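You operate a simulated robot arm through the tools that you are given. There is no shell and no other tool. Be economical: measure what you need, move in short steps, check, and stop when the job is done.

Carry out the task below with a simulated two-armed robot. There is one attempt and no reset: what you move stays moved.

TASK
Scrape the plate for the next job clean and glue its middle.
Fine: the card names the plate; work on the mat and leave it there; orange scraper back in its spot, purple glue stick into its dock. A coat counts when it lies all over at full strength: go over it till it gets no stronger. What is to be rubbed or washed off counts as gone when no trace of it is left.

Only the result counts: the job must be done as asked and must still hold three seconds after the hand-in. Knocking over, shifting, dropping, spilling or breaking anything else fails it.

THE ROBOT
Two 7-joint arms with two-finger parallel grippers on one trunk, on a base that drives. Base frame: it is fixed to the floor where the robot stands at the start and does not move with it; the origin is under the middle of the robot, x ahead of it, y to its left, z up; the surface under the hand at the start is at about z = 880. Lengths are in mm, angles in rad, forces in N, time in s.
The left shoulder is at the start at [70, 133, 1321], the right one opposite. With the tool pointing down near the work surface each hand reaches from about 100 to 620 mm from the robot's upright axis, wherever it stands, measured 20 degrees to its own side. Places, roughly: black plate [-4250, 0, 1000]; flex catch [300, 700, 900]; rag tin lid (15x15x5 cm) [700, 600, 1000]; soak tub lid (18x15x4 cm) [400, 500, 700]; soap pump [800, -200, 1100]; spout [700, 100, 1100]; spray top [700, -300, 1000]; tap lever [300, 200, 900]; teal glue stick [-4250, -4500, 1000]; well of the glue dock [600, -500, 900]; work mat [400, -300, 900]. Payload 1.57 kg a hand.
The tool frame of a hand sits at the grasp point between the pads (the TCP): z along the fingers, y along the line on which they close. The tips reach 30 mm beyond it. Largest opening 80 mm; finger width 17, thickness 12; the body of the gripper, 40 by 82 mm, starts 80 mm behind the TCP.
Orientation is told as [roll, pitch, yaw] about the base's x, y, z axes, in that order, counted from this pose: with the fingers straight down and closing along the base's y, the tool's x points along the base's -x, its y along +y and its z along -z.

THE INTERFACE
- The arms move only by the tool apply_moves. It takes "left_commands", "right_commands" or both (then of equal length, played together; a hand with none holds still); each is a list of rows, each an object (a shift or turn left out is 0, a gripper value left out holds the last) with "linear": the shift along the tool's x, y, z in mm, a list of three; "delta_rot": the turn, a rotation vector about the tool's x, y, z in rad, a list of three. In form: [{"linear": [tx, ty, tz], "delta_rot": [rx, ry, rz]}, ...]. A call has 1 to 20 rows; each row shifts and turns the commanded pose from where the row before left it, along the tool's axes as they then stand. "left_fingers" and "right_fingers" are, for a hand that has rows, the opening in per cent of the stroke, from 0 (shut) to 100 (fully open), set as the call begins (left out, the last holds). Rows are played at 5 a second. More than 50 mm and 0.15 rad between two rows, or a gripper value outside its range, and nothing of the call is played. Where a pose cannot be reached the arm comes as near as it can. A force on the tool above 90 N (or 10 N above the force at the start of the call, whichever is more), or a blocked arm, ends the call early, and 0.2 s more pass. Each finger travels about 153 mm/s and halts on what it meets, pressing with about 34 N; the grip force reading is that of the motor and also rises with nothing between the fingers. The clock runs only during rows and for 0.2 s after the last one: add rows that do not move to give the fingers time. It gives the time, the measured TCP pose, the force on the tool (base axes), the opening and the grip force at its end, in the units of the frame above (readings bear some noise), with the torque about the TCP (base axes, N m) and any sound that the robot's microphone picked up, and new pictures: "pictures" is both (left out), scene, wrist or none (wrist: the cameras of the hands that moved).
- Cameras (640 x 400 px; columns grow to the right, rows downward): "scene" is now at [138.8, -18.8, 1558.5]; the picture's right is [-0.21, -0.98, 0.00], its down [-0.50, 0.10, -0.86] and it looks along [0.84, -0.18, -0.51] (base axes); focal length 214 px, centre (320, 200). "left" rides on the left gripper at [72, 7, -122] in its tool frame; the picture's right is [-0.09, 1.00, 0.00], its down [-0.84, -0.08, -0.54] and it looks along [-0.54, -0.05, 0.84] (tool axes); focal length 238 px, centre (320, 200). "right" rides on the right gripper at [72, -7, -122] in its tool frame; the picture's right is [0.09, 1.00, 0.00], its down [-0.84, 0.08, -0.54] and it looks along [-0.54, 0.05, 0.84] (tool axes); focal length 238 px, centre (320, 200). There is no depth. A picture from a camera that has moved, and an enlarged one, comes with that camera's place and axes in the base frame and with its lens.
- lift_body(by): slides the trunk up (or, below 0, down) by that many mm; the arms and the scene camera ride with it, the base frame stays. It gives what a move gives, with no picture.
- drive_base(legs): drives the robot by 1 to 6 legs, each [ahead, left, turn to the left] in mm, mm and rad, along the robot's own axes; the way and the turn of a leg run together, so that a leg with both is an arc; at most 1500 mm and 3.142 rad a leg. The arms and the cameras ride along, it lands a little off, and it stops where it bumps. It gives what a move gives, and a new picture of the scene camera.
- pan_tilt(pan, tilt): turns the head with the scene camera to pan (to the left, within 1.501 rad either way) and tilt (down, from -0.506 to 1.204), counted from straight ahead of the robot. It gives what a move gives, and a new picture of the scene camera.
- close_up(camera, box): a new picture of the part [left, top, right, bottom] of that camera's present view, enlarged. No time passes.
- close_job(): hands the job in; it is judged then, once.

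Work in short steps. Places have to be worked out from the pictures, the camera data and where the tool is seen: move nearer, look again, correct. Check each grasp and each placing, and mend what went wrong. You have 120 turns and 260 pictures in all, those below and enlarged ones among them. Open the grippers and draw the arms clear of the work before you hand the job in, unless the task says otherwise; then end with one line.

The tools are called after "Request:" as a command line: name --argument value ..., lists and objects as JSON in quotes. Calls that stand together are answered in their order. apply_moves: Moves the arms, as the interface text tells. Its arguments: {"type":"object","properties":{"left_commands":{"type":"array","items":{"type":"object","properties":{"linear":{"type":"array","items":{"type":"number"}},"delta_rot":{"type":"array","items":{"type":"number"}}}}},"left_fingers":{"type":"number"},"right_commands":{"type":"array","items":{"type":"object","properties":{"linear":{"type":"array","items":{"type":"number"}},"delta_rot":{"type":"array","items":{"type":"number"}}}}},"right_fingers":{"type":"number"},"pictures":{"type":"string","enum":["both","scene","wrist","none"]}},"required":[]} The other tools are called the same way: lift_body (by) slides the trunk up or down; drive_base (legs) drives the base; pan_tilt (pan, tilt) turns the head that bears the scene camera; close_up (camera, box) takes an enlarged picture of a part of a camera's view; close_job () hands the job in.

At the start:

```text
clock: 0.0
left_position: [327.0, 41.6, 1488.6]
left_ee_rot: [0.002, 0.0, 0.0]
left_wrist_force: [-0.3, 0.7, 0.3]
left_wrist_torque: [0.0, 0.01, 0.02]
left_grip_width: 79.8
left_gripper_force: 0.0
right_position: [314.2, -286.2, 1465.9]
right_ee_rot: [0.001, -0.001, -0.001]
right_wrist_force: [-0.8, -1.0, -1.6]
right_wrist_torque: [-0.03, 0.0, -0.01]
right_grip_width: 79.7
right_gripper_force: 0.0
trunk travel left (down, up): [-895.0, 45.0]
robot x, y, heading: [-1.9, 1.4, -0.0]
head pan, tilt: [-0.208, 0.531]
```

scene: 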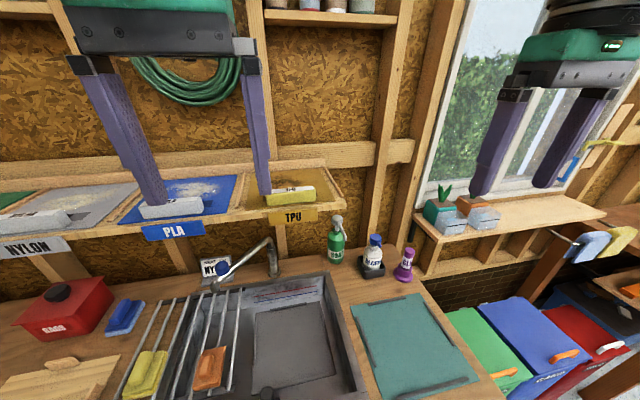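
right: 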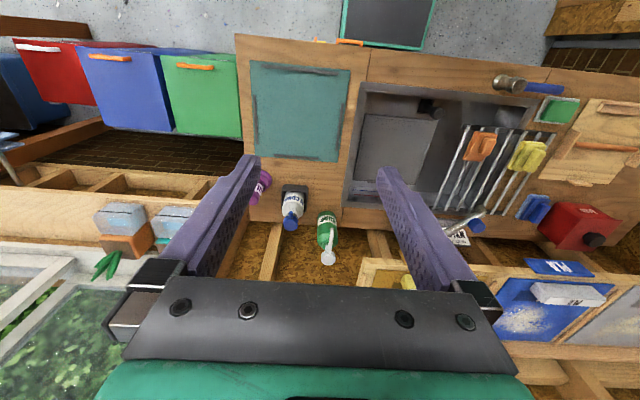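
left: 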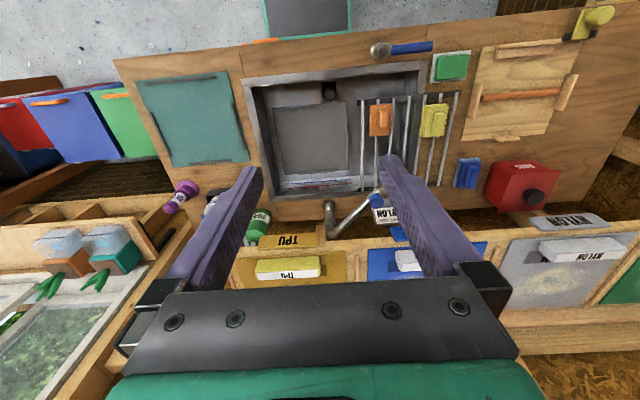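

I'll look closely at the card and the bench items first.

Request:
close_up --camera "scene" --box '[180, 230, 300, 305]'

Request:
close_up --camera "left" --box '[340, 20, 640, 260]'

Request:
pan_tilt --pan 0.5 --tilt 0.55

Request:
pan_tilt --pan -0.6 --tilt 0.7

```text
5.33 times, centred on (240, 268) of scene
camera zoom: at [138.8, -18.8, 1558.5], right [-0.21, -0.98, 0.0], down [-0.5, 0.1, -0.86], along [0.84, -0.18, -0.51], focal length 1144 px, centre (747, -160)
```

zoom: 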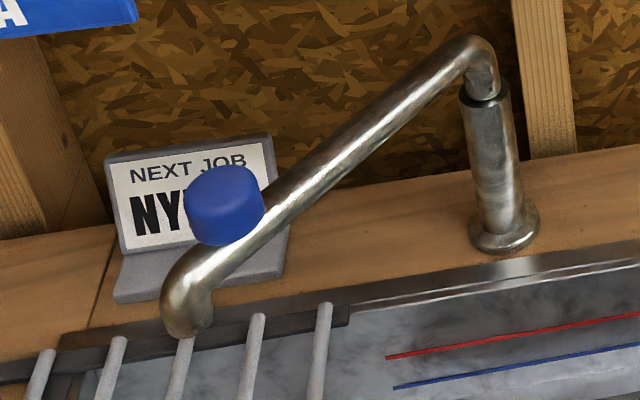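

```text
1.67 times, centred on (490, 140) of left
camera zoom: at [255.8, 47.5, 1609.1], right [0.09, 1.0, 0.0], down [0.84, -0.08, 0.54], along [0.54, -0.05, -0.84], focal length 397 px, centre (37, 300)
```

zoom: 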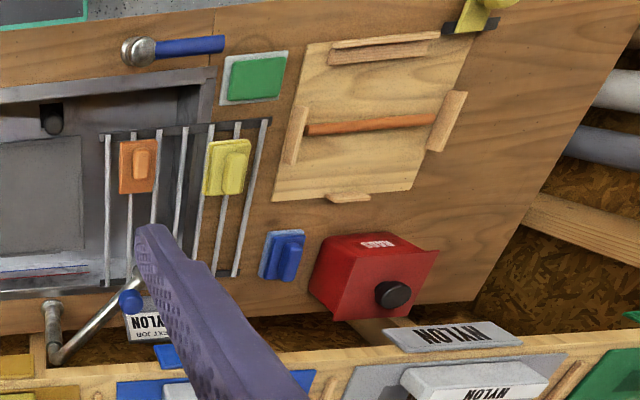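

```text
clock: 1.1
left_position: [327.2, 41.2, 1487.2]
left_ee_rot: [-0.002, -0.001, 0.0]
left_wrist_force: [0.0, 0.6, -0.3]
left_wrist_torque: [0.01, -0.02, 0.04]
left_grip_width: 80.0
left_gripper_force: 0.0
right_position: [313.5, -285.8, 1466.2]
right_ee_rot: [0.001, 0.001, 0.0]
right_wrist_force: [0.5, -0.4, -0.2]
right_wrist_torque: [-0.01, -0.01, 0.03]
right_grip_width: 80.0
right_gripper_force: 0.1
trunk travel left (down, up): [-895.0, 45.0]
robot x, y, heading: [0.9, 0.8, 0.001]
head pan, tilt: [0.499, 0.55]
camera scene: at [129.3, 42.6, 1556.7], right [0.48, -0.88, 0.0], down [-0.46, -0.25, -0.85], along [0.75, 0.41, -0.52], focal length 214 px, centre (320, 200)
```

scene: 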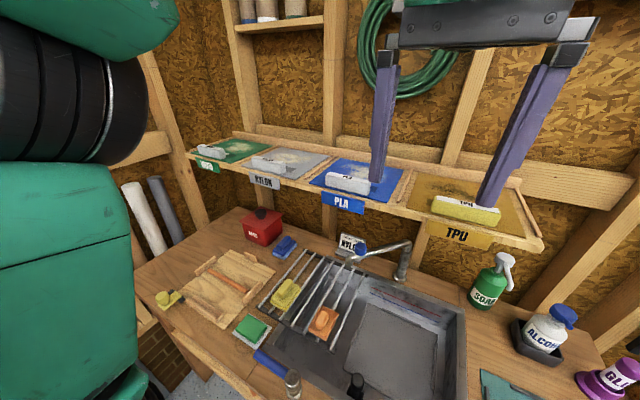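

```text
clock: 2.4
left_position: [326.8, 41.2, 1487.6]
left_ee_rot: [0.0, 0.0, 0.001]
left_wrist_force: [0.0, 0.2, 0.2]
left_wrist_torque: [-0.03, -0.02, 0.0]
left_grip_width: 79.9
left_gripper_force: 0.1
right_position: [313.2, -286.0, 1466.5]
right_ee_rot: [0.001, 0.0, -0.001]
right_wrist_force: [-0.1, 0.3, -0.3]
right_wrist_torque: [-0.02, -0.04, 0.0]
right_grip_width: 80.0
right_gripper_force: 0.0
trunk travel left (down, up): [-895.0, 45.0]
robot x, y, heading: [-0.9, -3.0, -0.001]
head pan, tilt: [-0.6, 0.7]
camera scene: at [120.6, -48.2, 1543.6], right [-0.56, -0.83, 0.0], down [-0.53, 0.36, -0.76], along [0.63, -0.43, -0.64], focal length 214 px, centre (320, 200)
```

scene: 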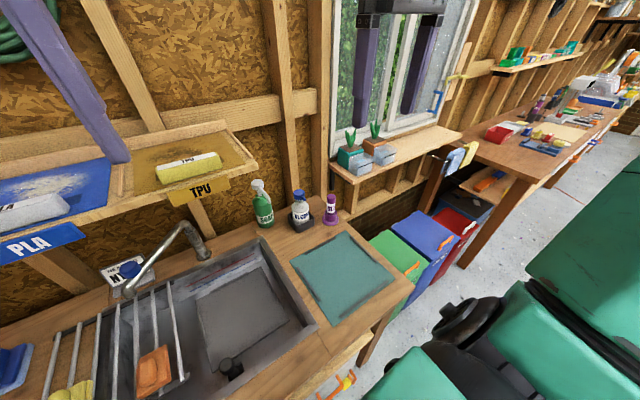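

The card says NYLON. I look at the NYLON shelf bay, the cutting board and the glue region in detail.

Request:
close_up --camera "scene" --box '[230, 170, 410, 290]'

Request:
pan_tilt --pan 0.7 --tilt 0.6

Request:
close_up --camera "scene" --box '[200, 100, 500, 290]'

Request:
close_up --camera "scene" --box '[200, 200, 500, 390]'

```text
3.33 times, centred on (320, 230) of scene
camera zoom: at [120.6, -48.2, 1543.6], right [-0.56, -0.83, 0.0], down [-0.53, 0.36, -0.76], along [0.63, -0.43, -0.64], focal length 715 px, centre (320, 100)
```

zoom: 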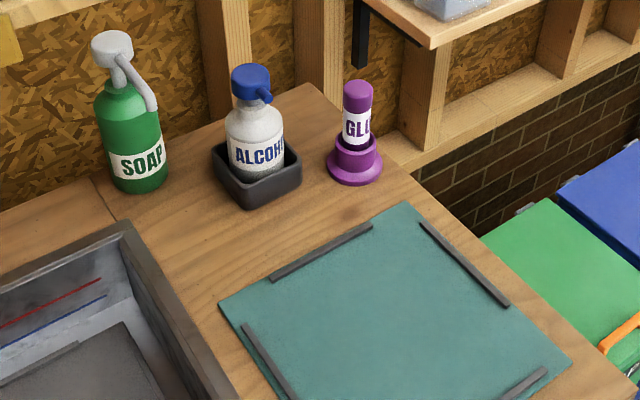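

```text
clock: 3.9
left_position: [326.1, 40.6, 1486.9]
left_ee_rot: [0.001, 0.0, -0.001]
left_wrist_force: [0.4, 0.0, 0.1]
left_wrist_torque: [-0.04, 0.0, 0.02]
left_grip_width: 79.8
left_gripper_force: 0.0
right_position: [313.9, -285.8, 1466.1]
right_ee_rot: [0.001, 0.0, -0.001]
right_wrist_force: [0.7, 0.1, 0.0]
right_wrist_torque: [0.0, 0.01, -0.01]
right_grip_width: 80.1
right_gripper_force: 0.0
trunk travel left (down, up): [-895.0, 45.0]
robot x, y, heading: [-0.3, 2.1, -0.002]
head pan, tilt: [0.7, 0.6]
camera scene: at [118.1, 56.6, 1552.2], right [0.64, -0.77, 0.0], down [-0.43, -0.36, -0.82], along [0.63, 0.53, -0.57], focal length 214 px, centre (320, 200)
```

scene: 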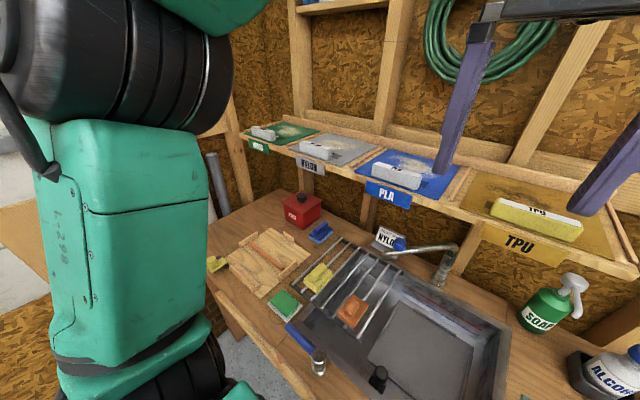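

```text
2.11 times, centred on (350, 195) of scene
camera zoom: at [118.1, 56.6, 1552.2], right [0.64, -0.77, 0.0], down [-0.43, -0.36, -0.82], along [0.63, 0.53, -0.57], focal length 452 px, centre (257, 210)
```

zoom: 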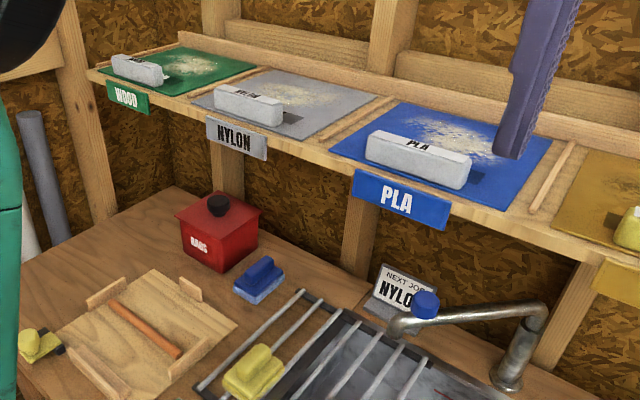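

```text
2.11 times, centred on (350, 295) of scene
camera zoom: at [118.1, 56.6, 1552.2], right [0.64, -0.77, 0.0], down [-0.43, -0.36, -0.82], along [0.63, 0.53, -0.57], focal length 452 px, centre (257, 0)
```

zoom: 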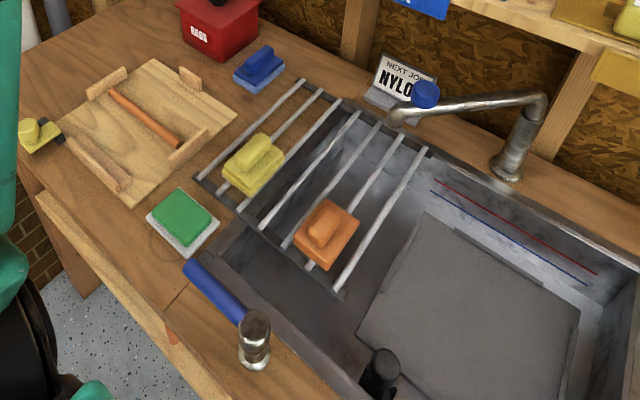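

Looking for the orange scraper: something orange at the front edge near (230,-100). Tilt the head down.

Request:
pan_tilt --pan -0.6 --tilt 1.15

Request:
close_up --camera "left" --box '[100, 0, 400, 200]'

Request:
close_up --camera "right" --box '[220, 0, 400, 110]'

```text
clock: 5.3
left_position: [326.7, 41.7, 1487.0]
left_ee_rot: [0.0, 0.0, 0.0]
left_wrist_force: [-1.3, -0.8, 0.5]
left_wrist_torque: [-0.01, -0.01, 0.01]
left_grip_width: 80.0
left_gripper_force: 0.1
right_position: [314.3, -284.3, 1466.9]
right_ee_rot: [0.002, 0.0, 0.0]
right_wrist_force: [0.5, 0.5, -0.2]
right_wrist_torque: [-0.03, -0.02, 0.01]
right_grip_width: 79.9
right_gripper_force: 0.1
trunk travel left (down, up): [-895.0, 45.0]
robot x, y, heading: [-3.3, 2.3, 0.003]
head pan, tilt: [-0.6, 1.15]
camera scene: at [99.7, -33.9, 1510.5], right [-0.56, -0.83, 0.0], down [-0.75, 0.52, -0.41], along [0.34, -0.23, -0.91], focal length 214 px, centre (320, 200)
```

scene: 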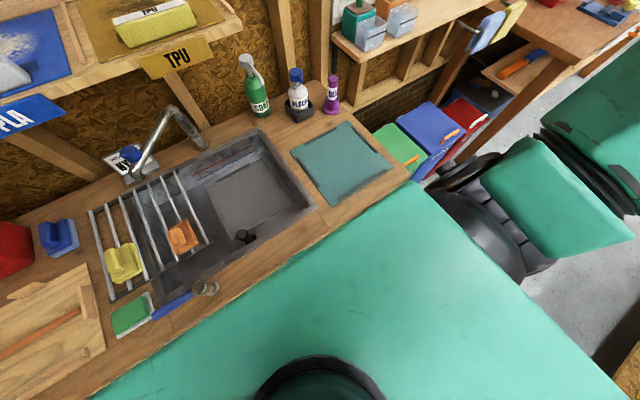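

```text
2.00 times, centred on (250, 100) of left
camera zoom: at [256.0, 47.5, 1609.1], right [0.09, 1.0, 0.0], down [0.84, -0.08, 0.54], along [0.54, -0.05, -0.84], focal length 477 px, centre (460, 400)
```

zoom: 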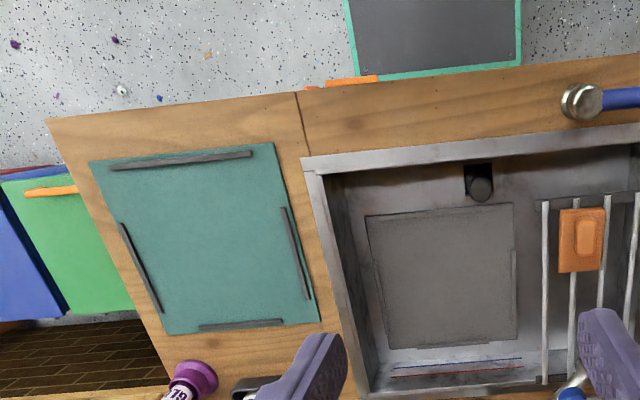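

```text
3.56 times, centred on (310, 55) of right
camera zoom: at [242.6, -292.7, 1588.5], right [-0.09, 1.0, 0.0], down [0.84, 0.08, 0.54], along [0.54, 0.05, -0.84], focal length 848 px, centre (356, 716)
```

zoom: 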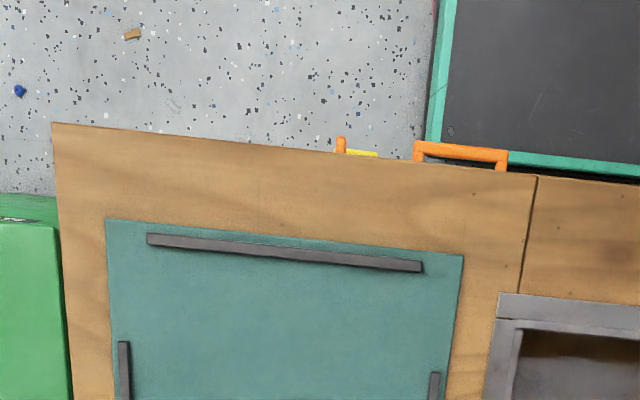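

Check the orange items on the other bench's lower shelf.

Request:
close_up --camera "scene" --box '[440, 0, 640, 130]'

Request:
pan_tilt --pan -1.2 --tilt 0.4

Request:
close_up --camera "scene" --box '[100, 100, 400, 290]'

Request:
pan_tilt --pan -0.1 --tilt 1.2

```text
3.08 times, centred on (540, 65) of scene
camera zoom: at [99.7, -33.9, 1510.5], right [-0.56, -0.83, 0.0], down [-0.75, 0.52, -0.41], along [0.34, -0.23, -0.91], focal length 660 px, centre (-357, 615)
```

zoom: 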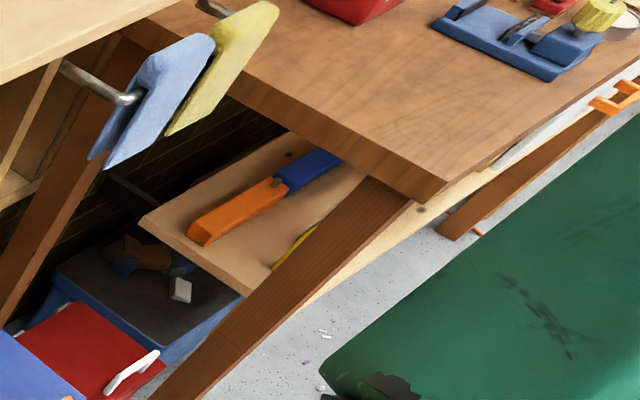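

```text
clock: 6.4
left_position: [326.2, 41.3, 1487.8]
left_ee_rot: [0.0, -0.001, -0.002]
left_wrist_force: [0.1, 0.2, -0.4]
left_wrist_torque: [-0.01, 0.0, 0.03]
left_grip_width: 79.9
left_gripper_force: 0.1
right_position: [314.1, -285.8, 1466.9]
right_ee_rot: [0.0, 0.001, 0.0]
right_wrist_force: [0.4, -0.5, 0.5]
right_wrist_torque: [0.03, 0.02, 0.02]
right_grip_width: 79.7
right_gripper_force: 0.1
trunk travel left (down, up): [-895.0, 45.0]
robot x, y, heading: [-0.7, 1.4, 0.003]
head pan, tilt: [-1.201, 0.4]
camera scene: at [83.9, -86.5, 1570.4], right [-0.93, -0.36, 0.0], down [-0.14, 0.36, -0.92], along [0.33, -0.86, -0.39], focal length 214 px, centre (320, 200)
```

scene: 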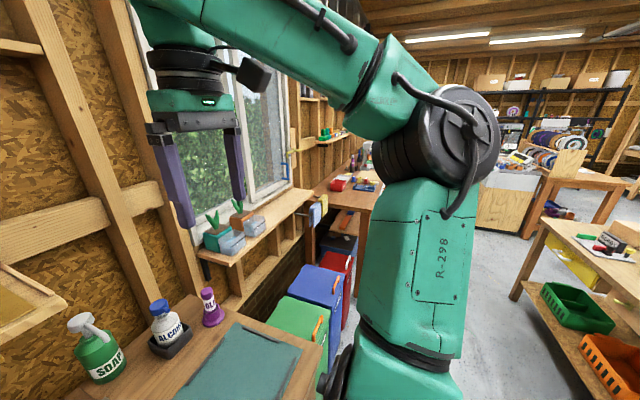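

```text
2.11 times, centred on (250, 195) of scene
camera zoom: at [83.9, -86.5, 1570.4], right [-0.93, -0.36, 0.0], down [-0.14, 0.36, -0.92], along [0.33, -0.86, -0.39], focal length 452 px, centre (467, 210)
```

zoom: 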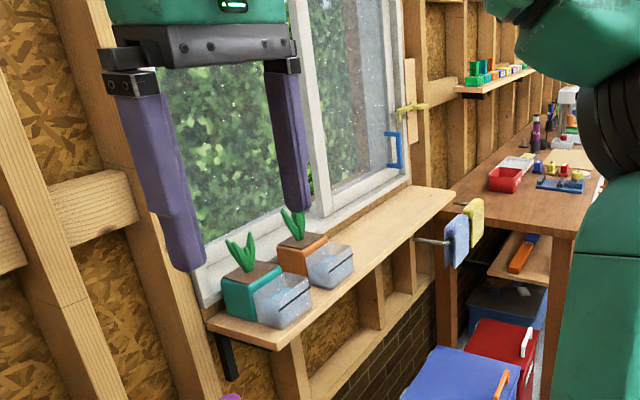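

```text
clock: 7.8
left_position: [326.6, 40.8, 1487.9]
left_ee_rot: [0.0, 0.001, 0.001]
left_wrist_force: [0.5, 0.6, 0.6]
left_wrist_torque: [-0.01, 0.01, -0.04]
left_grip_width: 79.9
left_gripper_force: 0.0
right_position: [314.1, -286.4, 1466.0]
right_ee_rot: [0.001, -0.001, 0.0]
right_wrist_force: [0.0, 0.1, -0.3]
right_wrist_torque: [-0.03, -0.01, -0.01]
right_grip_width: 80.3
right_gripper_force: 0.1
trunk travel left (down, up): [-895.0, 45.0]
robot x, y, heading: [0.2, -0.0, 0.008]
head pan, tilt: [-0.099, 1.201]
camera scene: at [106.1, -5.9, 1507.6], right [-0.1, -0.99, 0.0], down [-0.93, 0.09, -0.36], along [0.36, -0.04, -0.93], focal length 214 px, centre (320, 200)
```

scene: 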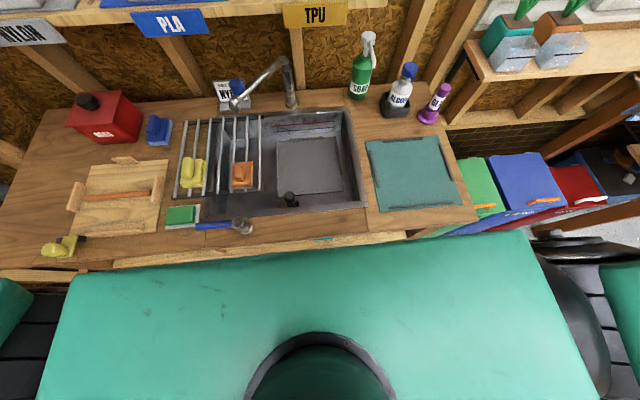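

I need to see the bench's front face; back off 500 mm and look.

Request:
drive_base --legs '[[-700, 0, 0]]'

Request:
pan_tilt --pan -0.1 --tilt 0.75

Request:
close_up --camera "scene" --box '[170, 130, 470, 320]'

```text
clock: 11.6
left_position: [-363.2, 40.2, 1486.6]
left_ee_rot: [0.0, 0.002, -0.014]
left_wrist_force: [0.6, -0.6, 0.1]
left_wrist_torque: [0.02, 0.0, -0.01]
left_grip_width: 79.9
left_gripper_force: 0.0
right_position: [-381.7, -283.8, 1467.0]
right_ee_rot: [0.0, 0.002, -0.016]
right_wrist_force: [0.8, 0.1, -0.4]
right_wrist_torque: [0.04, 0.02, -0.01]
right_grip_width: 80.1
right_gripper_force: 0.0
trunk travel left (down, up): [-895.0, 45.0]
robot x, y, heading: [-697.3, 6.4, -0.017]
head pan, tilt: [-0.099, 1.201]
camera scene: at [-585.8, -2.5, 1507.4], right [-0.11, -0.99, 0.0], down [-0.93, 0.11, -0.36], along [0.36, -0.04, -0.93], focal length 214 px, centre (320, 200)
```

scene: 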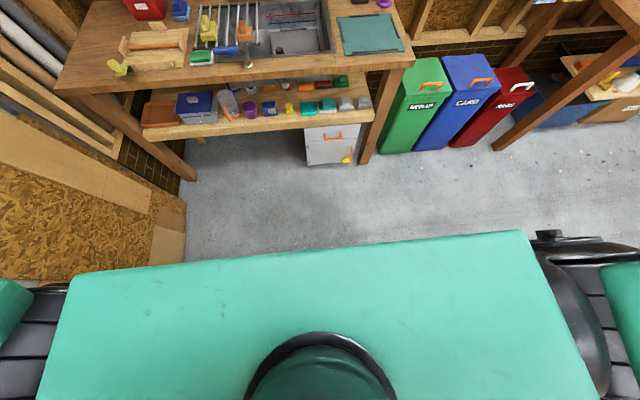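

```text
clock: 12.5
left_position: [-367.5, 40.7, 1487.7]
left_ee_rot: [0.0, 0.001, -0.013]
left_wrist_force: [-0.4, -0.7, 0.3]
left_wrist_torque: [0.0, -0.03, -0.02]
left_grip_width: 79.9
left_gripper_force: 0.1
right_position: [-385.1, -286.0, 1467.6]
right_ee_rot: [0.0, 0.0, -0.014]
right_wrist_force: [-0.2, 0.4, -0.8]
right_wrist_torque: [0.0, -0.03, 0.02]
right_grip_width: 79.9
right_gripper_force: 0.2
trunk travel left (down, up): [-895.0, 45.0]
robot x, y, heading: [-691.4, -1.9, -0.012]
head pan, tilt: [-0.099, 0.75]
camera scene: at [-561.8, -5.5, 1539.3], right [-0.11, -0.99, 0.0], down [-0.68, 0.08, -0.73], along [0.73, -0.08, -0.68], focal length 214 px, centre (320, 200)
```

scene: 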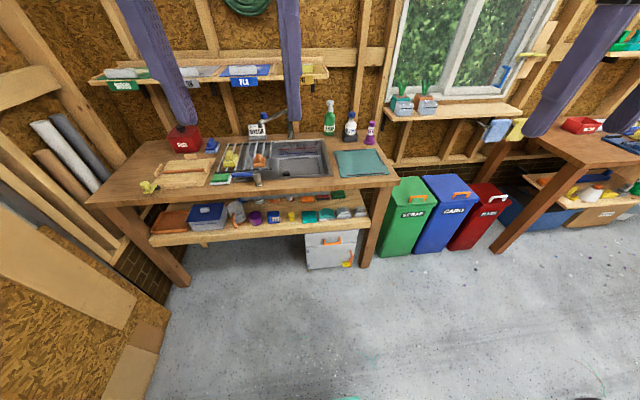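

```text
2.11 times, centred on (320, 225) of scene
camera zoom: at [-561.8, -5.5, 1539.3], right [-0.11, -0.99, 0.0], down [-0.68, 0.08, -0.73], along [0.73, -0.08, -0.68], focal length 452 px, centre (320, 147)
```

zoom: 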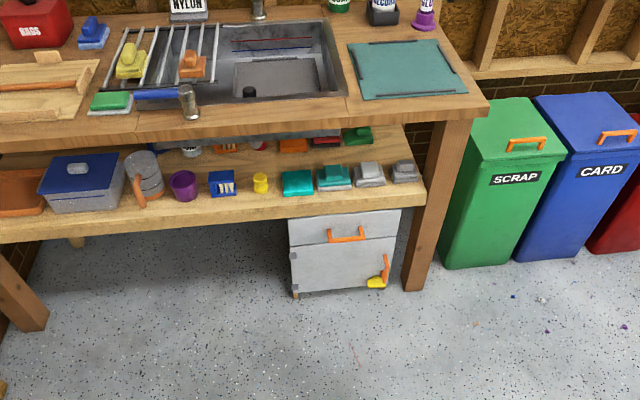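

Lower the trunk to see the under-shelf and the items.

Request:
lift_body --by -600

Request:
pan_tilt --pan 0.0 --tilt 0.3

Request:
close_up --camera "scene" --box '[170, 150, 410, 300]'

```text
refused: -600 is not a number from -400 to 400
```

```text
clock: 13.4
left_position: [-365.7, 41.6, 1489.0]
left_ee_rot: [0.001, -0.002, -0.013]
left_wrist_force: [0.1, -0.8, 0.5]
left_wrist_torque: [-0.01, 0.02, -0.05]
left_grip_width: 80.0
left_gripper_force: 0.1
right_position: [-385.0, -285.7, 1466.3]
right_ee_rot: [0.0, 0.001, -0.016]
right_wrist_force: [0.2, -0.1, -0.5]
right_wrist_torque: [0.01, -0.01, -0.01]
right_grip_width: 80.1
right_gripper_force: 0.0
trunk travel left (down, up): [-895.0, 45.0]
robot x, y, heading: [-694.4, 6.4, -0.012]
head pan, tilt: [0.0, 0.3]
camera scene: at [-550.2, 2.6, 1579.6], right [-0.01, -1.0, 0.0], down [-0.3, 0.0, -0.95], along [0.95, -0.01, -0.3], focal length 214 px, centre (320, 200)
```

scene: 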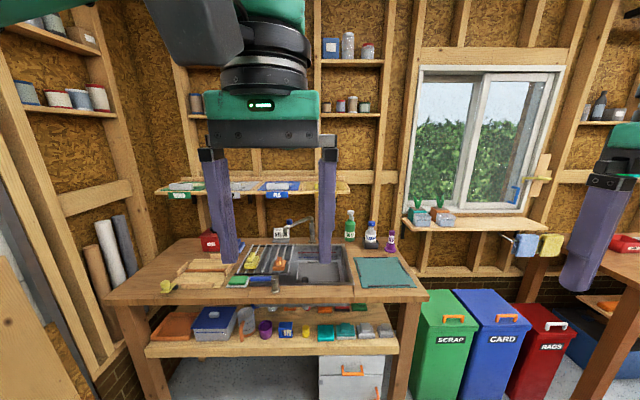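

```text
2.67 times, centred on (290, 225) of scene
camera zoom: at [-550.2, 2.6, 1579.6], right [-0.01, -1.0, 0.0], down [-0.3, 0.0, -0.95], along [0.95, -0.01, -0.3], focal length 572 px, centre (400, 133)
```

zoom: 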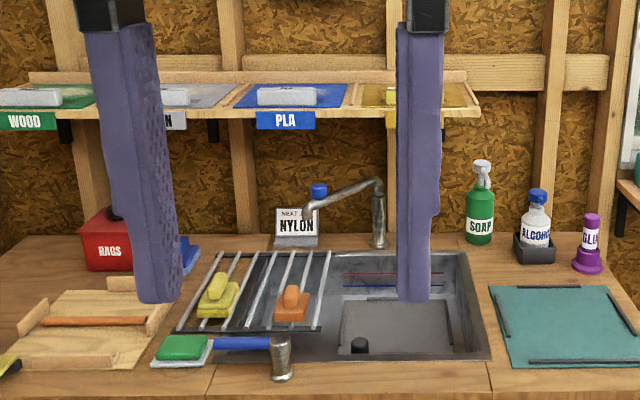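

Lower the trunk 400 and view the shelf under the bench.

Request:
lift_body --by -400

Request:
pan_tilt --pan 0.0 --tilt 0.45

Request:
close_up --camera "scene" --box '[130, 150, 450, 350]'

Request:
close_up --camera "scene" --box '[220, 130, 400, 245]'

```text
clock: 17.2
left_position: [-366.5, 41.4, 1088.0]
left_ee_rot: [0.001, 0.001, -0.014]
left_wrist_force: [-0.2, 0.1, -0.7]
left_wrist_torque: [0.03, 0.01, -0.02]
left_grip_width: 79.9
left_gripper_force: 0.1
right_position: [-383.6, -286.4, 1065.5]
right_ee_rot: [0.0, 0.001, -0.017]
right_wrist_force: [-0.1, -1.0, -0.2]
right_wrist_torque: [0.01, -0.01, 0.01]
right_grip_width: 80.1
right_gripper_force: 0.0
trunk travel left (down, up): [-495.0, 445.0]
robot x, y, heading: [-692.3, 7.9, -0.014]
head pan, tilt: [0.0, 0.3]
```

```text
clock: 17.9
left_position: [-365.1, 41.5, 1087.9]
left_ee_rot: [0.001, 0.0, -0.015]
left_wrist_force: [0.2, -0.2, 0.4]
left_wrist_torque: [0.0, 0.0, 0.01]
left_grip_width: 80.0
left_gripper_force: 0.0
right_position: [-383.3, -285.5, 1066.0]
right_ee_rot: [0.0, 0.0, -0.017]
right_wrist_force: [0.2, 0.6, 0.0]
right_wrist_torque: [-0.01, 0.0, 0.03]
right_grip_width: 79.7
right_gripper_force: 0.0
trunk travel left (down, up): [-495.0, 445.0]
robot x, y, heading: [-694.9, 6.8, -0.015]
head pan, tilt: [0.0, 0.45]
camera scene: at [-551.6, 2.6, 1165.8], right [-0.01, -1.0, 0.0], down [-0.43, 0.01, -0.9], along [0.9, -0.01, -0.43], focal length 214 px, centre (320, 200)
```

scene: 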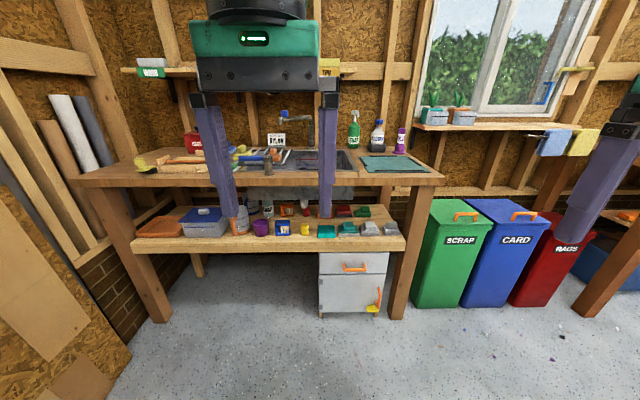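

```text
2.00 times, centred on (290, 250) of scene
camera zoom: at [-551.6, 2.6, 1165.8], right [-0.01, -1.0, 0.0], down [-0.43, 0.01, -0.9], along [0.9, -0.01, -0.43], focal length 429 px, centre (380, 100)
```

zoom: 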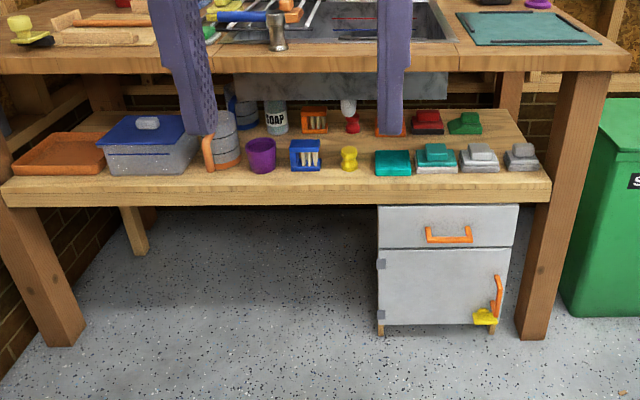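

```text
3.48 times, centred on (310, 188) of scene
camera zoom: at [-551.6, 2.6, 1165.8], right [-0.01, -1.0, 0.0], down [-0.43, 0.01, -0.9], along [0.9, -0.01, -0.43], focal length 746 px, centre (355, 244)
```

zoom: 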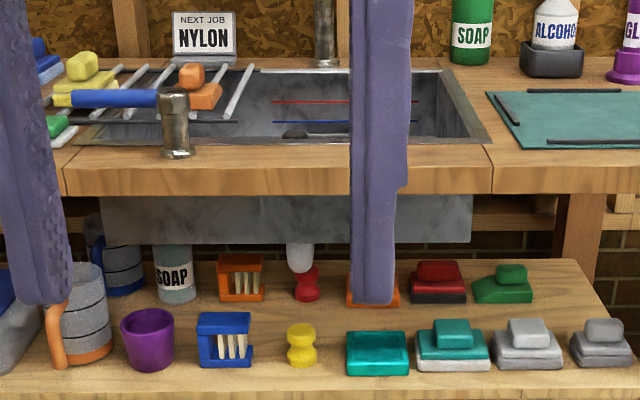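

Move the left arm aside to see the hidden orange object on the under-shelf.

Request:
apply_moves --left_commands '[{"linear": [0, 50, 0]}, {"linear": [0, 50, 0]}, {"linear": [0, 50, 0]}, {"linear": [0, 50, 0]}, {"linear": [0, 50, 0]}, {"linear": [0, 50, 0]}]' --pictures "none"

Request:
close_up --camera "scene" --box '[220, 190, 400, 250]'

Request:
close_up --camera "scene" --box '[200, 130, 350, 190]'

```text
clock: 19.3
left_position: [-314.8, 285.3, 1041.2]
left_ee_rot: [0.0, 0.001, -0.015]
left_wrist_force: [-1.3, 0.6, -0.3]
left_wrist_torque: [-0.02, -0.01, 0.01]
left_grip_width: 80.2
left_gripper_force: 0.1
left hand out of reach, approached as far as the arm can: row 2, 3, 4, 5, 6
right_position: [-383.6, -284.3, 1067.7]
right_ee_rot: [-0.001, 0.0, -0.017]
right_wrist_force: [0.0, 0.3, 0.7]
right_wrist_torque: [-0.02, 0.0, -0.01]
right_grip_width: 79.8
right_gripper_force: 0.0
trunk travel left (down, up): [-495.0, 445.0]
robot x, y, heading: [-690.7, 5.6, -0.011]
head pan, tilt: [0.0, 0.45]
```

```text
3.56 times, centred on (310, 220) of scene
camera zoom: at [-551.3, 3.9, 1165.7], right [-0.01, -1.0, 0.0], down [-0.44, 0.01, -0.9], along [0.9, -0.01, -0.44], focal length 763 px, centre (356, 129)
```

zoom: 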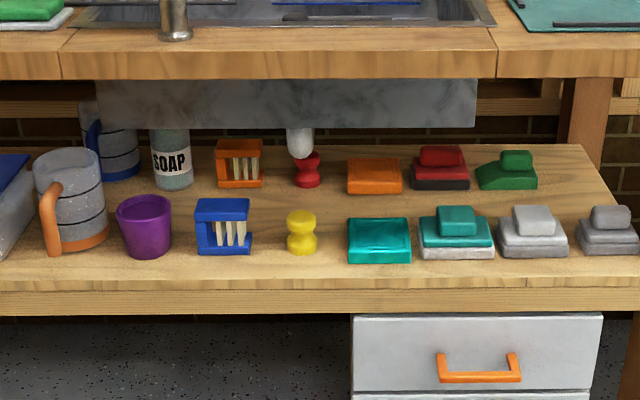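

```text
4.27 times, centred on (275, 160) of scene
camera zoom: at [-551.3, 3.9, 1165.7], right [-0.01, -1.0, 0.0], down [-0.44, 0.01, -0.9], along [0.9, -0.01, -0.44], focal length 915 px, centre (512, 371)
```

zoom: 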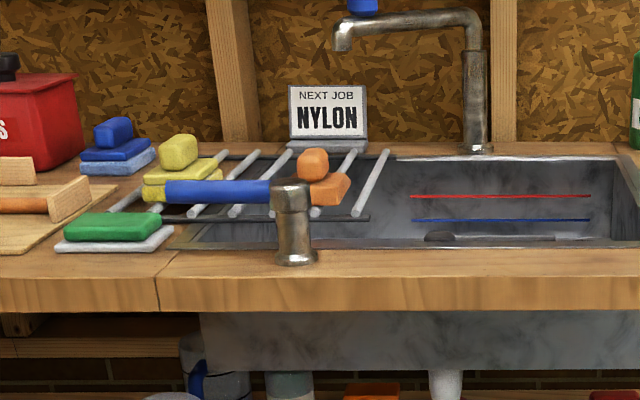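

Green wedge below and the orange wedge on the rack share the scraper shape, so the orange scraper is the one on the drying rack. Now raise the trunk back up and drive to in front of the NYLON bay (block about [569,449,1320]).

Request:
lift_body --by 400

Request:
lift_body --by 44

Request:
drive_base --legs '[[0, 0, 0.012], [0, 300, 0], [500, 0, 0]]'

Request:
pan_tilt --pan 0.3 --tilt 0.5

```text
clock: 23.1
left_position: [-315.8, 283.7, 1440.0]
left_ee_rot: [0.001, -0.001, -0.014]
left_wrist_force: [0.8, 0.2, -0.2]
left_wrist_torque: [-0.04, 0.01, -0.01]
left_grip_width: 80.1
left_gripper_force: 0.1
right_position: [-383.7, -284.9, 1466.7]
right_ee_rot: [0.001, 0.0, -0.017]
right_wrist_force: [0.1, 0.2, 0.1]
right_wrist_torque: [0.01, 0.0, -0.02]
right_grip_width: 79.9
right_gripper_force: 0.1
trunk travel left (down, up): [-895.0, 45.0]
robot x, y, heading: [-694.4, 4.8, -0.016]
head pan, tilt: [0.0, 0.45]
```

```text
clock: 24.0
left_position: [-315.0, 284.1, 1484.3]
left_ee_rot: [0.001, -0.002, -0.013]
left_wrist_force: [-0.1, 0.8, 0.0]
left_wrist_torque: [-0.01, -0.02, -0.02]
left_grip_width: 80.1
left_gripper_force: 0.1
right_position: [-384.6, -285.3, 1510.6]
right_ee_rot: [0.0, 0.0, -0.017]
right_wrist_force: [0.1, -0.2, 1.4]
right_wrist_torque: [-0.02, -0.02, -0.02]
right_grip_width: 80.1
right_gripper_force: 0.1
trunk travel left (down, up): [-939.0, 1.0]
robot x, y, heading: [-694.2, 7.0, -0.013]
head pan, tilt: [0.0, 0.45]
```

```text
clock: 26.4
left_position: [-320.6, 503.9, 1483.6]
left_ee_rot: [-0.004, 0.001, 0.002]
left_wrist_force: [-0.2, -1.1, 0.2]
left_wrist_torque: [-0.03, 0.01, -0.01]
left_grip_width: 80.1
left_gripper_force: 0.1
right_position: [-380.7, -66.1, 1512.0]
right_ee_rot: [-0.001, 0.001, 0.0]
right_wrist_force: [-0.8, -0.3, 0.3]
right_wrist_torque: [-0.03, -0.03, 0.0]
right_grip_width: 80.0
right_gripper_force: 0.0
trunk travel left (down, up): [-939.0, 1.0]
robot x, y, heading: [-696.7, 219.1, 0.002]
head pan, tilt: [0.0, 0.45]
stopped in leg 2: the robot was blocked; the commanded pose is now the measured one
camera scene: at [-551.6, 219.2, 1609.7], right [0.0, -1.0, 0.0], down [-0.44, 0.0, -0.9], along [0.9, 0.0, -0.44], focal length 214 px, centre (320, 200)
```

scene: 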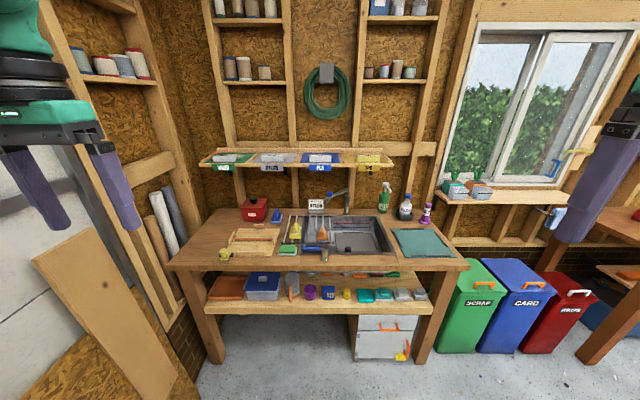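

```text
clock: 27.2
left_position: [-320.0, 500.9, 1483.8]
left_ee_rot: [0.002, -0.002, 0.002]
left_wrist_force: [-0.1, -0.5, 0.0]
left_wrist_torque: [0.03, 0.01, 0.0]
left_grip_width: 80.1
left_gripper_force: 0.2
right_position: [-380.1, -70.8, 1510.8]
right_ee_rot: [0.003, 0.0, 0.0]
right_wrist_force: [-0.1, -0.8, -0.7]
right_wrist_torque: [0.03, 0.03, -0.02]
right_grip_width: 80.0
right_gripper_force: 0.1
trunk travel left (down, up): [-939.0, 1.0]
robot x, y, heading: [-692.3, 214.2, -0.001]
head pan, tilt: [0.3, 0.499]
camera scene: at [-557.0, 241.2, 1605.3], right [0.3, -0.96, 0.0], down [-0.46, -0.14, -0.88], along [0.84, 0.26, -0.48], focal length 214 px, centre (320, 200)
```

scene: 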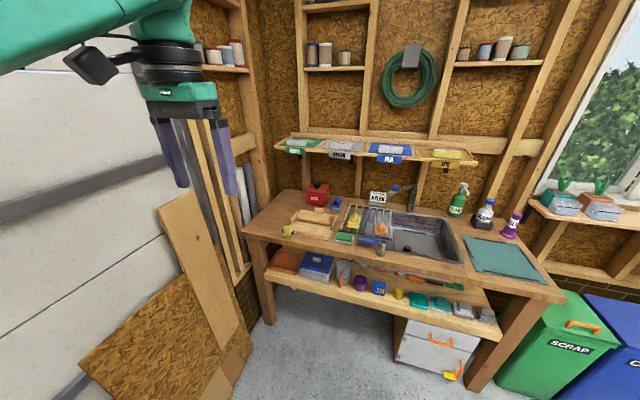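

Blocked to the left; look left to see why.

Request:
pan_tilt --pan 1.4 --tilt 0.6

```text
clock: 28.5
left_position: [-320.0, 500.7, 1484.4]
left_ee_rot: [0.0, -0.001, 0.002]
left_wrist_force: [-0.4, -0.2, 0.3]
left_wrist_torque: [-0.01, -0.03, 0.01]
left_grip_width: 80.0
left_gripper_force: 0.1
right_position: [-379.8, -68.3, 1511.4]
right_ee_rot: [0.002, 0.001, -0.001]
right_wrist_force: [-0.4, 0.5, 0.3]
right_wrist_torque: [-0.01, 0.04, -0.01]
right_grip_width: 80.1
right_gripper_force: 0.1
trunk travel left (down, up): [-939.0, 1.0]
robot x, y, heading: [-692.1, 215.9, -0.0]
head pan, tilt: [1.4, 0.6]
camera scene: at [-628.8, 303.2, 1596.2], right [0.99, -0.17, 0.0], down [-0.1, -0.56, -0.83], along [0.14, 0.81, -0.56], focal length 214 px, centre (320, 200)
```

scene: 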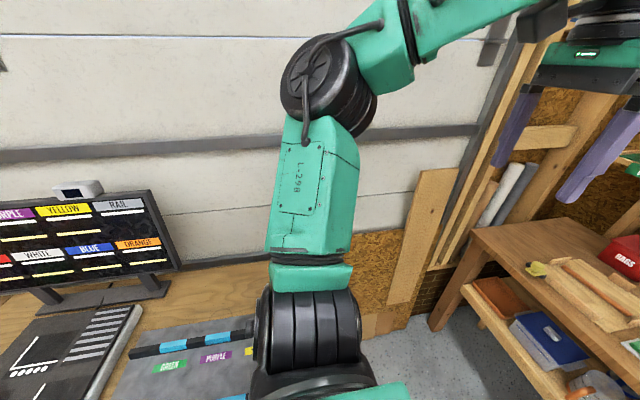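

A layout table is at the left rear. Step right slightly, go forward past it, then left.

Request:
drive_base --legs '[[0, -30, 0], [500, 0, 0], [0, 110, 0], [150, 0, 0]]'

Request:
pan_tilt --pan 0.25 --tilt 0.5

```text
clock: 33.6
left_position: [320.4, 587.6, 1486.3]
left_ee_rot: [-0.002, -0.006, 0.007]
left_wrist_force: [-0.5, -0.1, -1.2]
left_wrist_torque: [-0.02, -0.02, -0.02]
left_grip_width: 79.9
left_gripper_force: 0.0
right_position: [264.2, 15.5, 1513.0]
right_ee_rot: [0.0, -0.006, 0.008]
right_wrist_force: [-1.0, 1.4, 0.1]
right_wrist_torque: [-0.03, -0.01, -0.01]
right_grip_width: 80.2
right_gripper_force: 0.0
trunk travel left (down, up): [-939.0, 1.0]
robot x, y, heading: [-45.2, 296.4, 0.005]
head pan, tilt: [1.4, 0.6]
camera scene: at [12.5, 387.1, 1596.3], right [0.99, -0.16, 0.0], down [-0.09, -0.56, -0.82], along [0.14, 0.81, -0.57], focal length 214 px, centre (320, 200)
```

scene: 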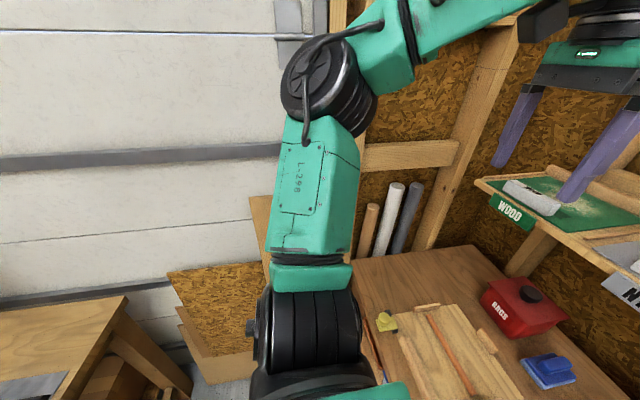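

```text
clock: 35.0
left_position: [324.2, 584.2, 1486.4]
left_ee_rot: [0.0, -0.002, 0.005]
left_wrist_force: [0.4, 0.4, -0.5]
left_wrist_torque: [0.01, -0.02, -0.02]
left_grip_width: 80.3
left_gripper_force: 0.1
right_position: [267.7, 13.7, 1511.0]
right_ee_rot: [0.0, -0.003, 0.007]
right_wrist_force: [0.5, 0.3, 0.3]
right_wrist_torque: [-0.03, -0.02, 0.02]
right_grip_width: 80.1
right_gripper_force: 0.1
trunk travel left (down, up): [-939.0, 1.0]
robot x, y, heading: [-47.8, 297.7, 0.002]
head pan, tilt: [0.25, 0.499]
camera scene: at [90.4, 320.4, 1605.4], right [0.26, -0.97, 0.0], down [-0.46, -0.12, -0.88], along [0.85, 0.22, -0.48], focal length 214 px, centre (320, 200)
```

scene: 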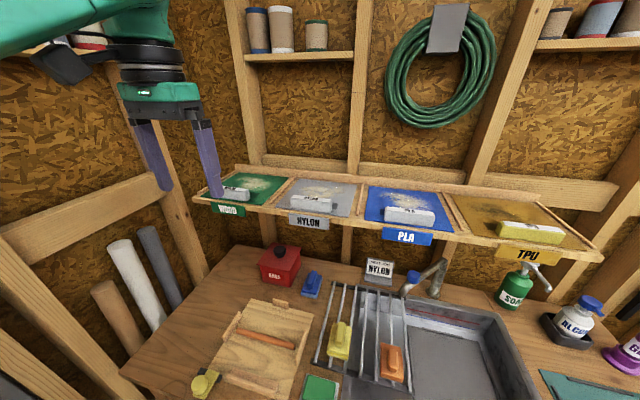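

Move the left hand over toward the NYLON plate and look with the wrist camera.

Request:
apply_moves --left_commands '[{"linear": [-20, -40, 0]}, {"linear": [-30, -40, 0]}, {"linear": [-30, -40, 0]}, {"linear": [-30, 0, 0]}, {}]' --pictures "wrist"

Request:
close_up --camera "left" --box '[160, 60, 480, 260]'

Request:
close_up --camera "scene" --box '[270, 160, 400, 240]'

```text
clock: 36.2
left_position: [437.7, 467.6, 1482.5]
left_ee_rot: [0.0, -0.002, 0.008]
left_wrist_force: [-0.6, 0.5, 0.4]
left_wrist_torque: [0.02, -0.01, 0.01]
left_grip_width: 79.8
left_gripper_force: 0.0
right_position: [269.2, 12.6, 1510.4]
right_ee_rot: [0.0, -0.001, 0.008]
right_wrist_force: [-0.5, 0.6, 0.1]
right_wrist_torque: [0.0, -0.03, -0.01]
right_grip_width: 80.0
right_gripper_force: 0.0
trunk travel left (down, up): [-939.0, 1.0]
robot x, y, heading: [-48.0, 296.0, 0.008]
head pan, tilt: [0.25, 0.499]
camera left: at [365.6, 474.1, 1605.0], right [0.09, 1.0, 0.0], down [0.84, -0.07, 0.54], along [0.54, -0.05, -0.84], focal length 238 px, centre (320, 200)
```

left: 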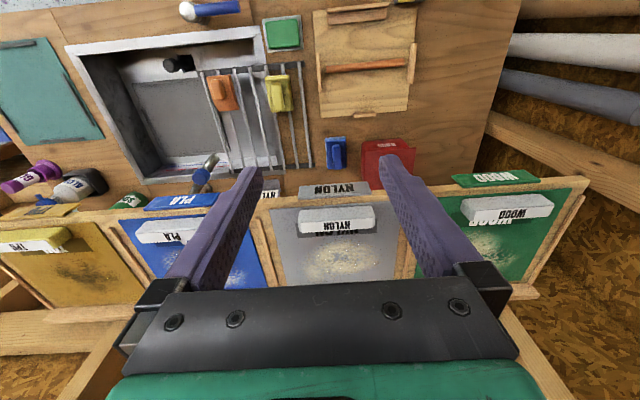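

```text
2.00 times, centred on (320, 160) of left
camera zoom: at [365.6, 474.1, 1605.0], right [0.09, 1.0, 0.0], down [0.84, -0.07, 0.54], along [0.54, -0.05, -0.84], focal length 477 px, centre (320, 280)
```

zoom: 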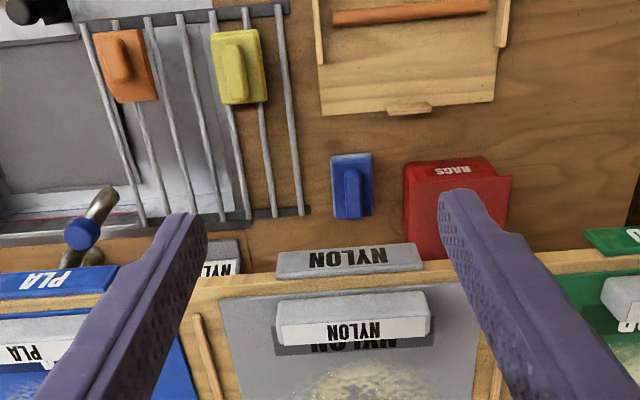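

```text
4.92 times, centred on (335, 200) of scene
camera zoom: at [91.3, 320.0, 1605.3], right [0.25, -0.97, 0.0], down [-0.46, -0.12, -0.88], along [0.85, 0.22, -0.48], focal length 1056 px, centre (246, 200)
```

zoom: 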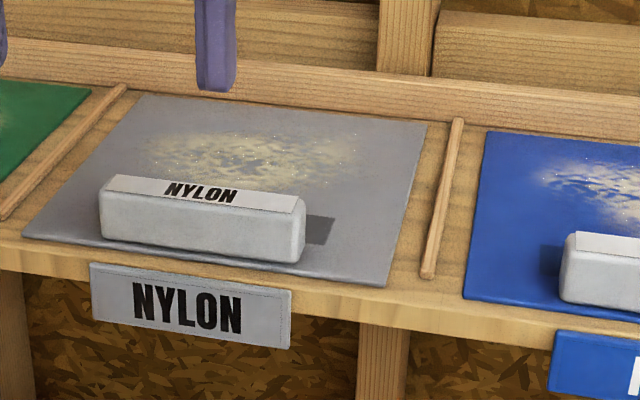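

The block is a handle on the plate at about [598,479], top z≈1319. It's out of reach by ~50 mm, so drive forward 100 mm.

Request:
drive_base --legs '[[100, 0, -0.005]]'

Request:
apply_moves --left_commands '[{"delta_rot": [0, 0, 0.15]}, {"delta_rot": [0, 0, 0.15]}, {"delta_rot": [0, 0, 0.15]}, {"delta_rot": [0, 0, 0.15]}, {"delta_rot": [0, 0, 0.15]}, {"delta_rot": [0, 0, 0.15]}, {"delta_rot": [0, 0, 0.15]}, {"delta_rot": [0, 0, 0.15]}, {"delta_rot": [0, 0, 0.15]}, {"delta_rot": [0, 0, 0.15]}, {"delta_rot": [0, 0, 0.07]}, {}]'

```text
clock: 37.4
left_position: [528.3, 467.6, 1487.4]
left_ee_rot: [0.001, -0.011, 0.004]
left_wrist_force: [0.0, 1.0, -0.2]
left_wrist_torque: [0.06, -0.06, 0.0]
left_grip_width: 80.0
left_gripper_force: 0.1
right_position: [358.5, 12.5, 1513.9]
right_ee_rot: [0.002, -0.009, 0.004]
right_wrist_force: [-0.6, 0.3, 0.1]
right_wrist_torque: [0.04, -0.1, 0.04]
right_grip_width: 80.2
right_gripper_force: 0.0
trunk travel left (down, up): [-939.0, 1.0]
robot x, y, heading: [52.7, 300.0, 0.001]
head pan, tilt: [0.25, 0.499]
camera scene: at [181.0, 319.7, 1606.5], right [0.25, -0.97, 0.0], down [-0.46, -0.12, -0.88], along [0.85, 0.22, -0.47], focal length 214 px, centre (320, 200)
```

scene: 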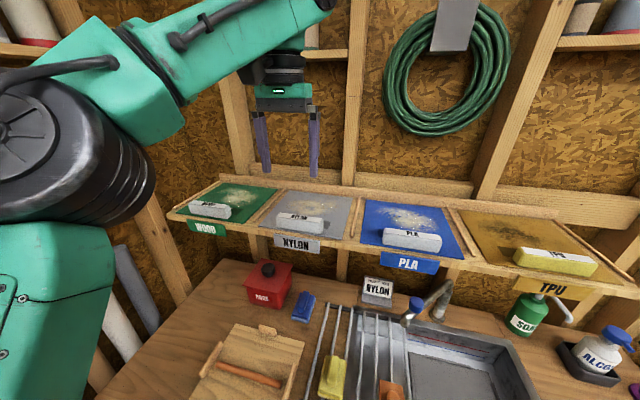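

```text
clock: 40.0
left_position: [539.0, 468.3, 1483.0]
left_ee_rot: [0.004, -0.001, -1.569]
left_wrist_force: [1.0, 0.2, -0.6]
left_wrist_torque: [-0.01, -0.01, 0.0]
left_grip_width: 80.2
left_gripper_force: 0.0
right_position: [368.8, 12.5, 1511.1]
right_ee_rot: [0.0, -0.002, 0.005]
right_wrist_force: [-0.8, -0.2, -0.4]
right_wrist_torque: [-0.01, -0.01, 0.02]
right_grip_width: 80.3
right_gripper_force: 0.2
trunk travel left (down, up): [-939.0, 1.0]
robot x, y, heading: [56.8, 296.8, 0.004]
head pan, tilt: [0.25, 0.499]
camera scene: at [193.4, 319.9, 1605.3], right [0.25, -0.97, 0.0], down [-0.46, -0.12, -0.88], along [0.85, 0.22, -0.48], focal length 214 px, centre (320, 200)
camera left: at [546.5, 539.1, 1605.1], right [1.0, -0.09, 0.0], down [-0.08, -0.84, 0.54], along [-0.05, -0.54, -0.84], focal length 238 px, centre (320, 200)
```

scene: 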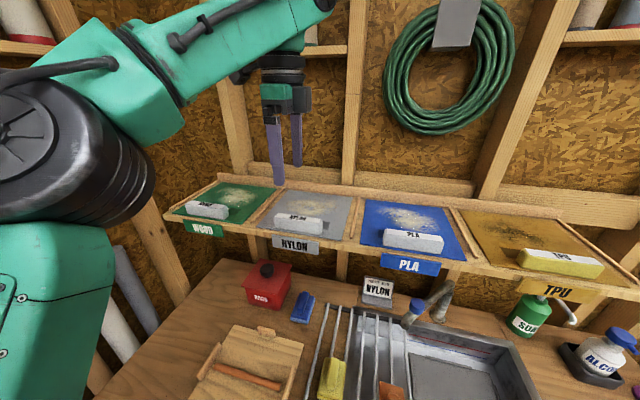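
left: 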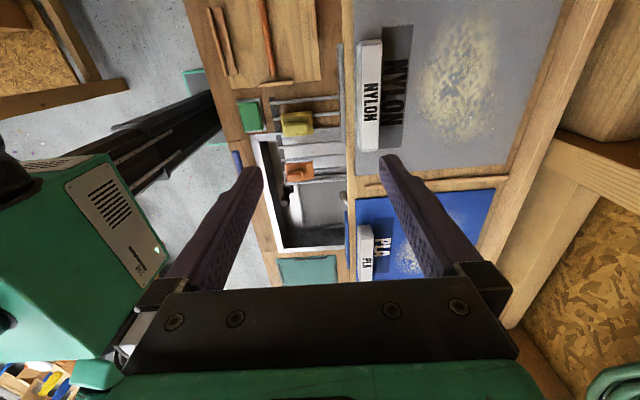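

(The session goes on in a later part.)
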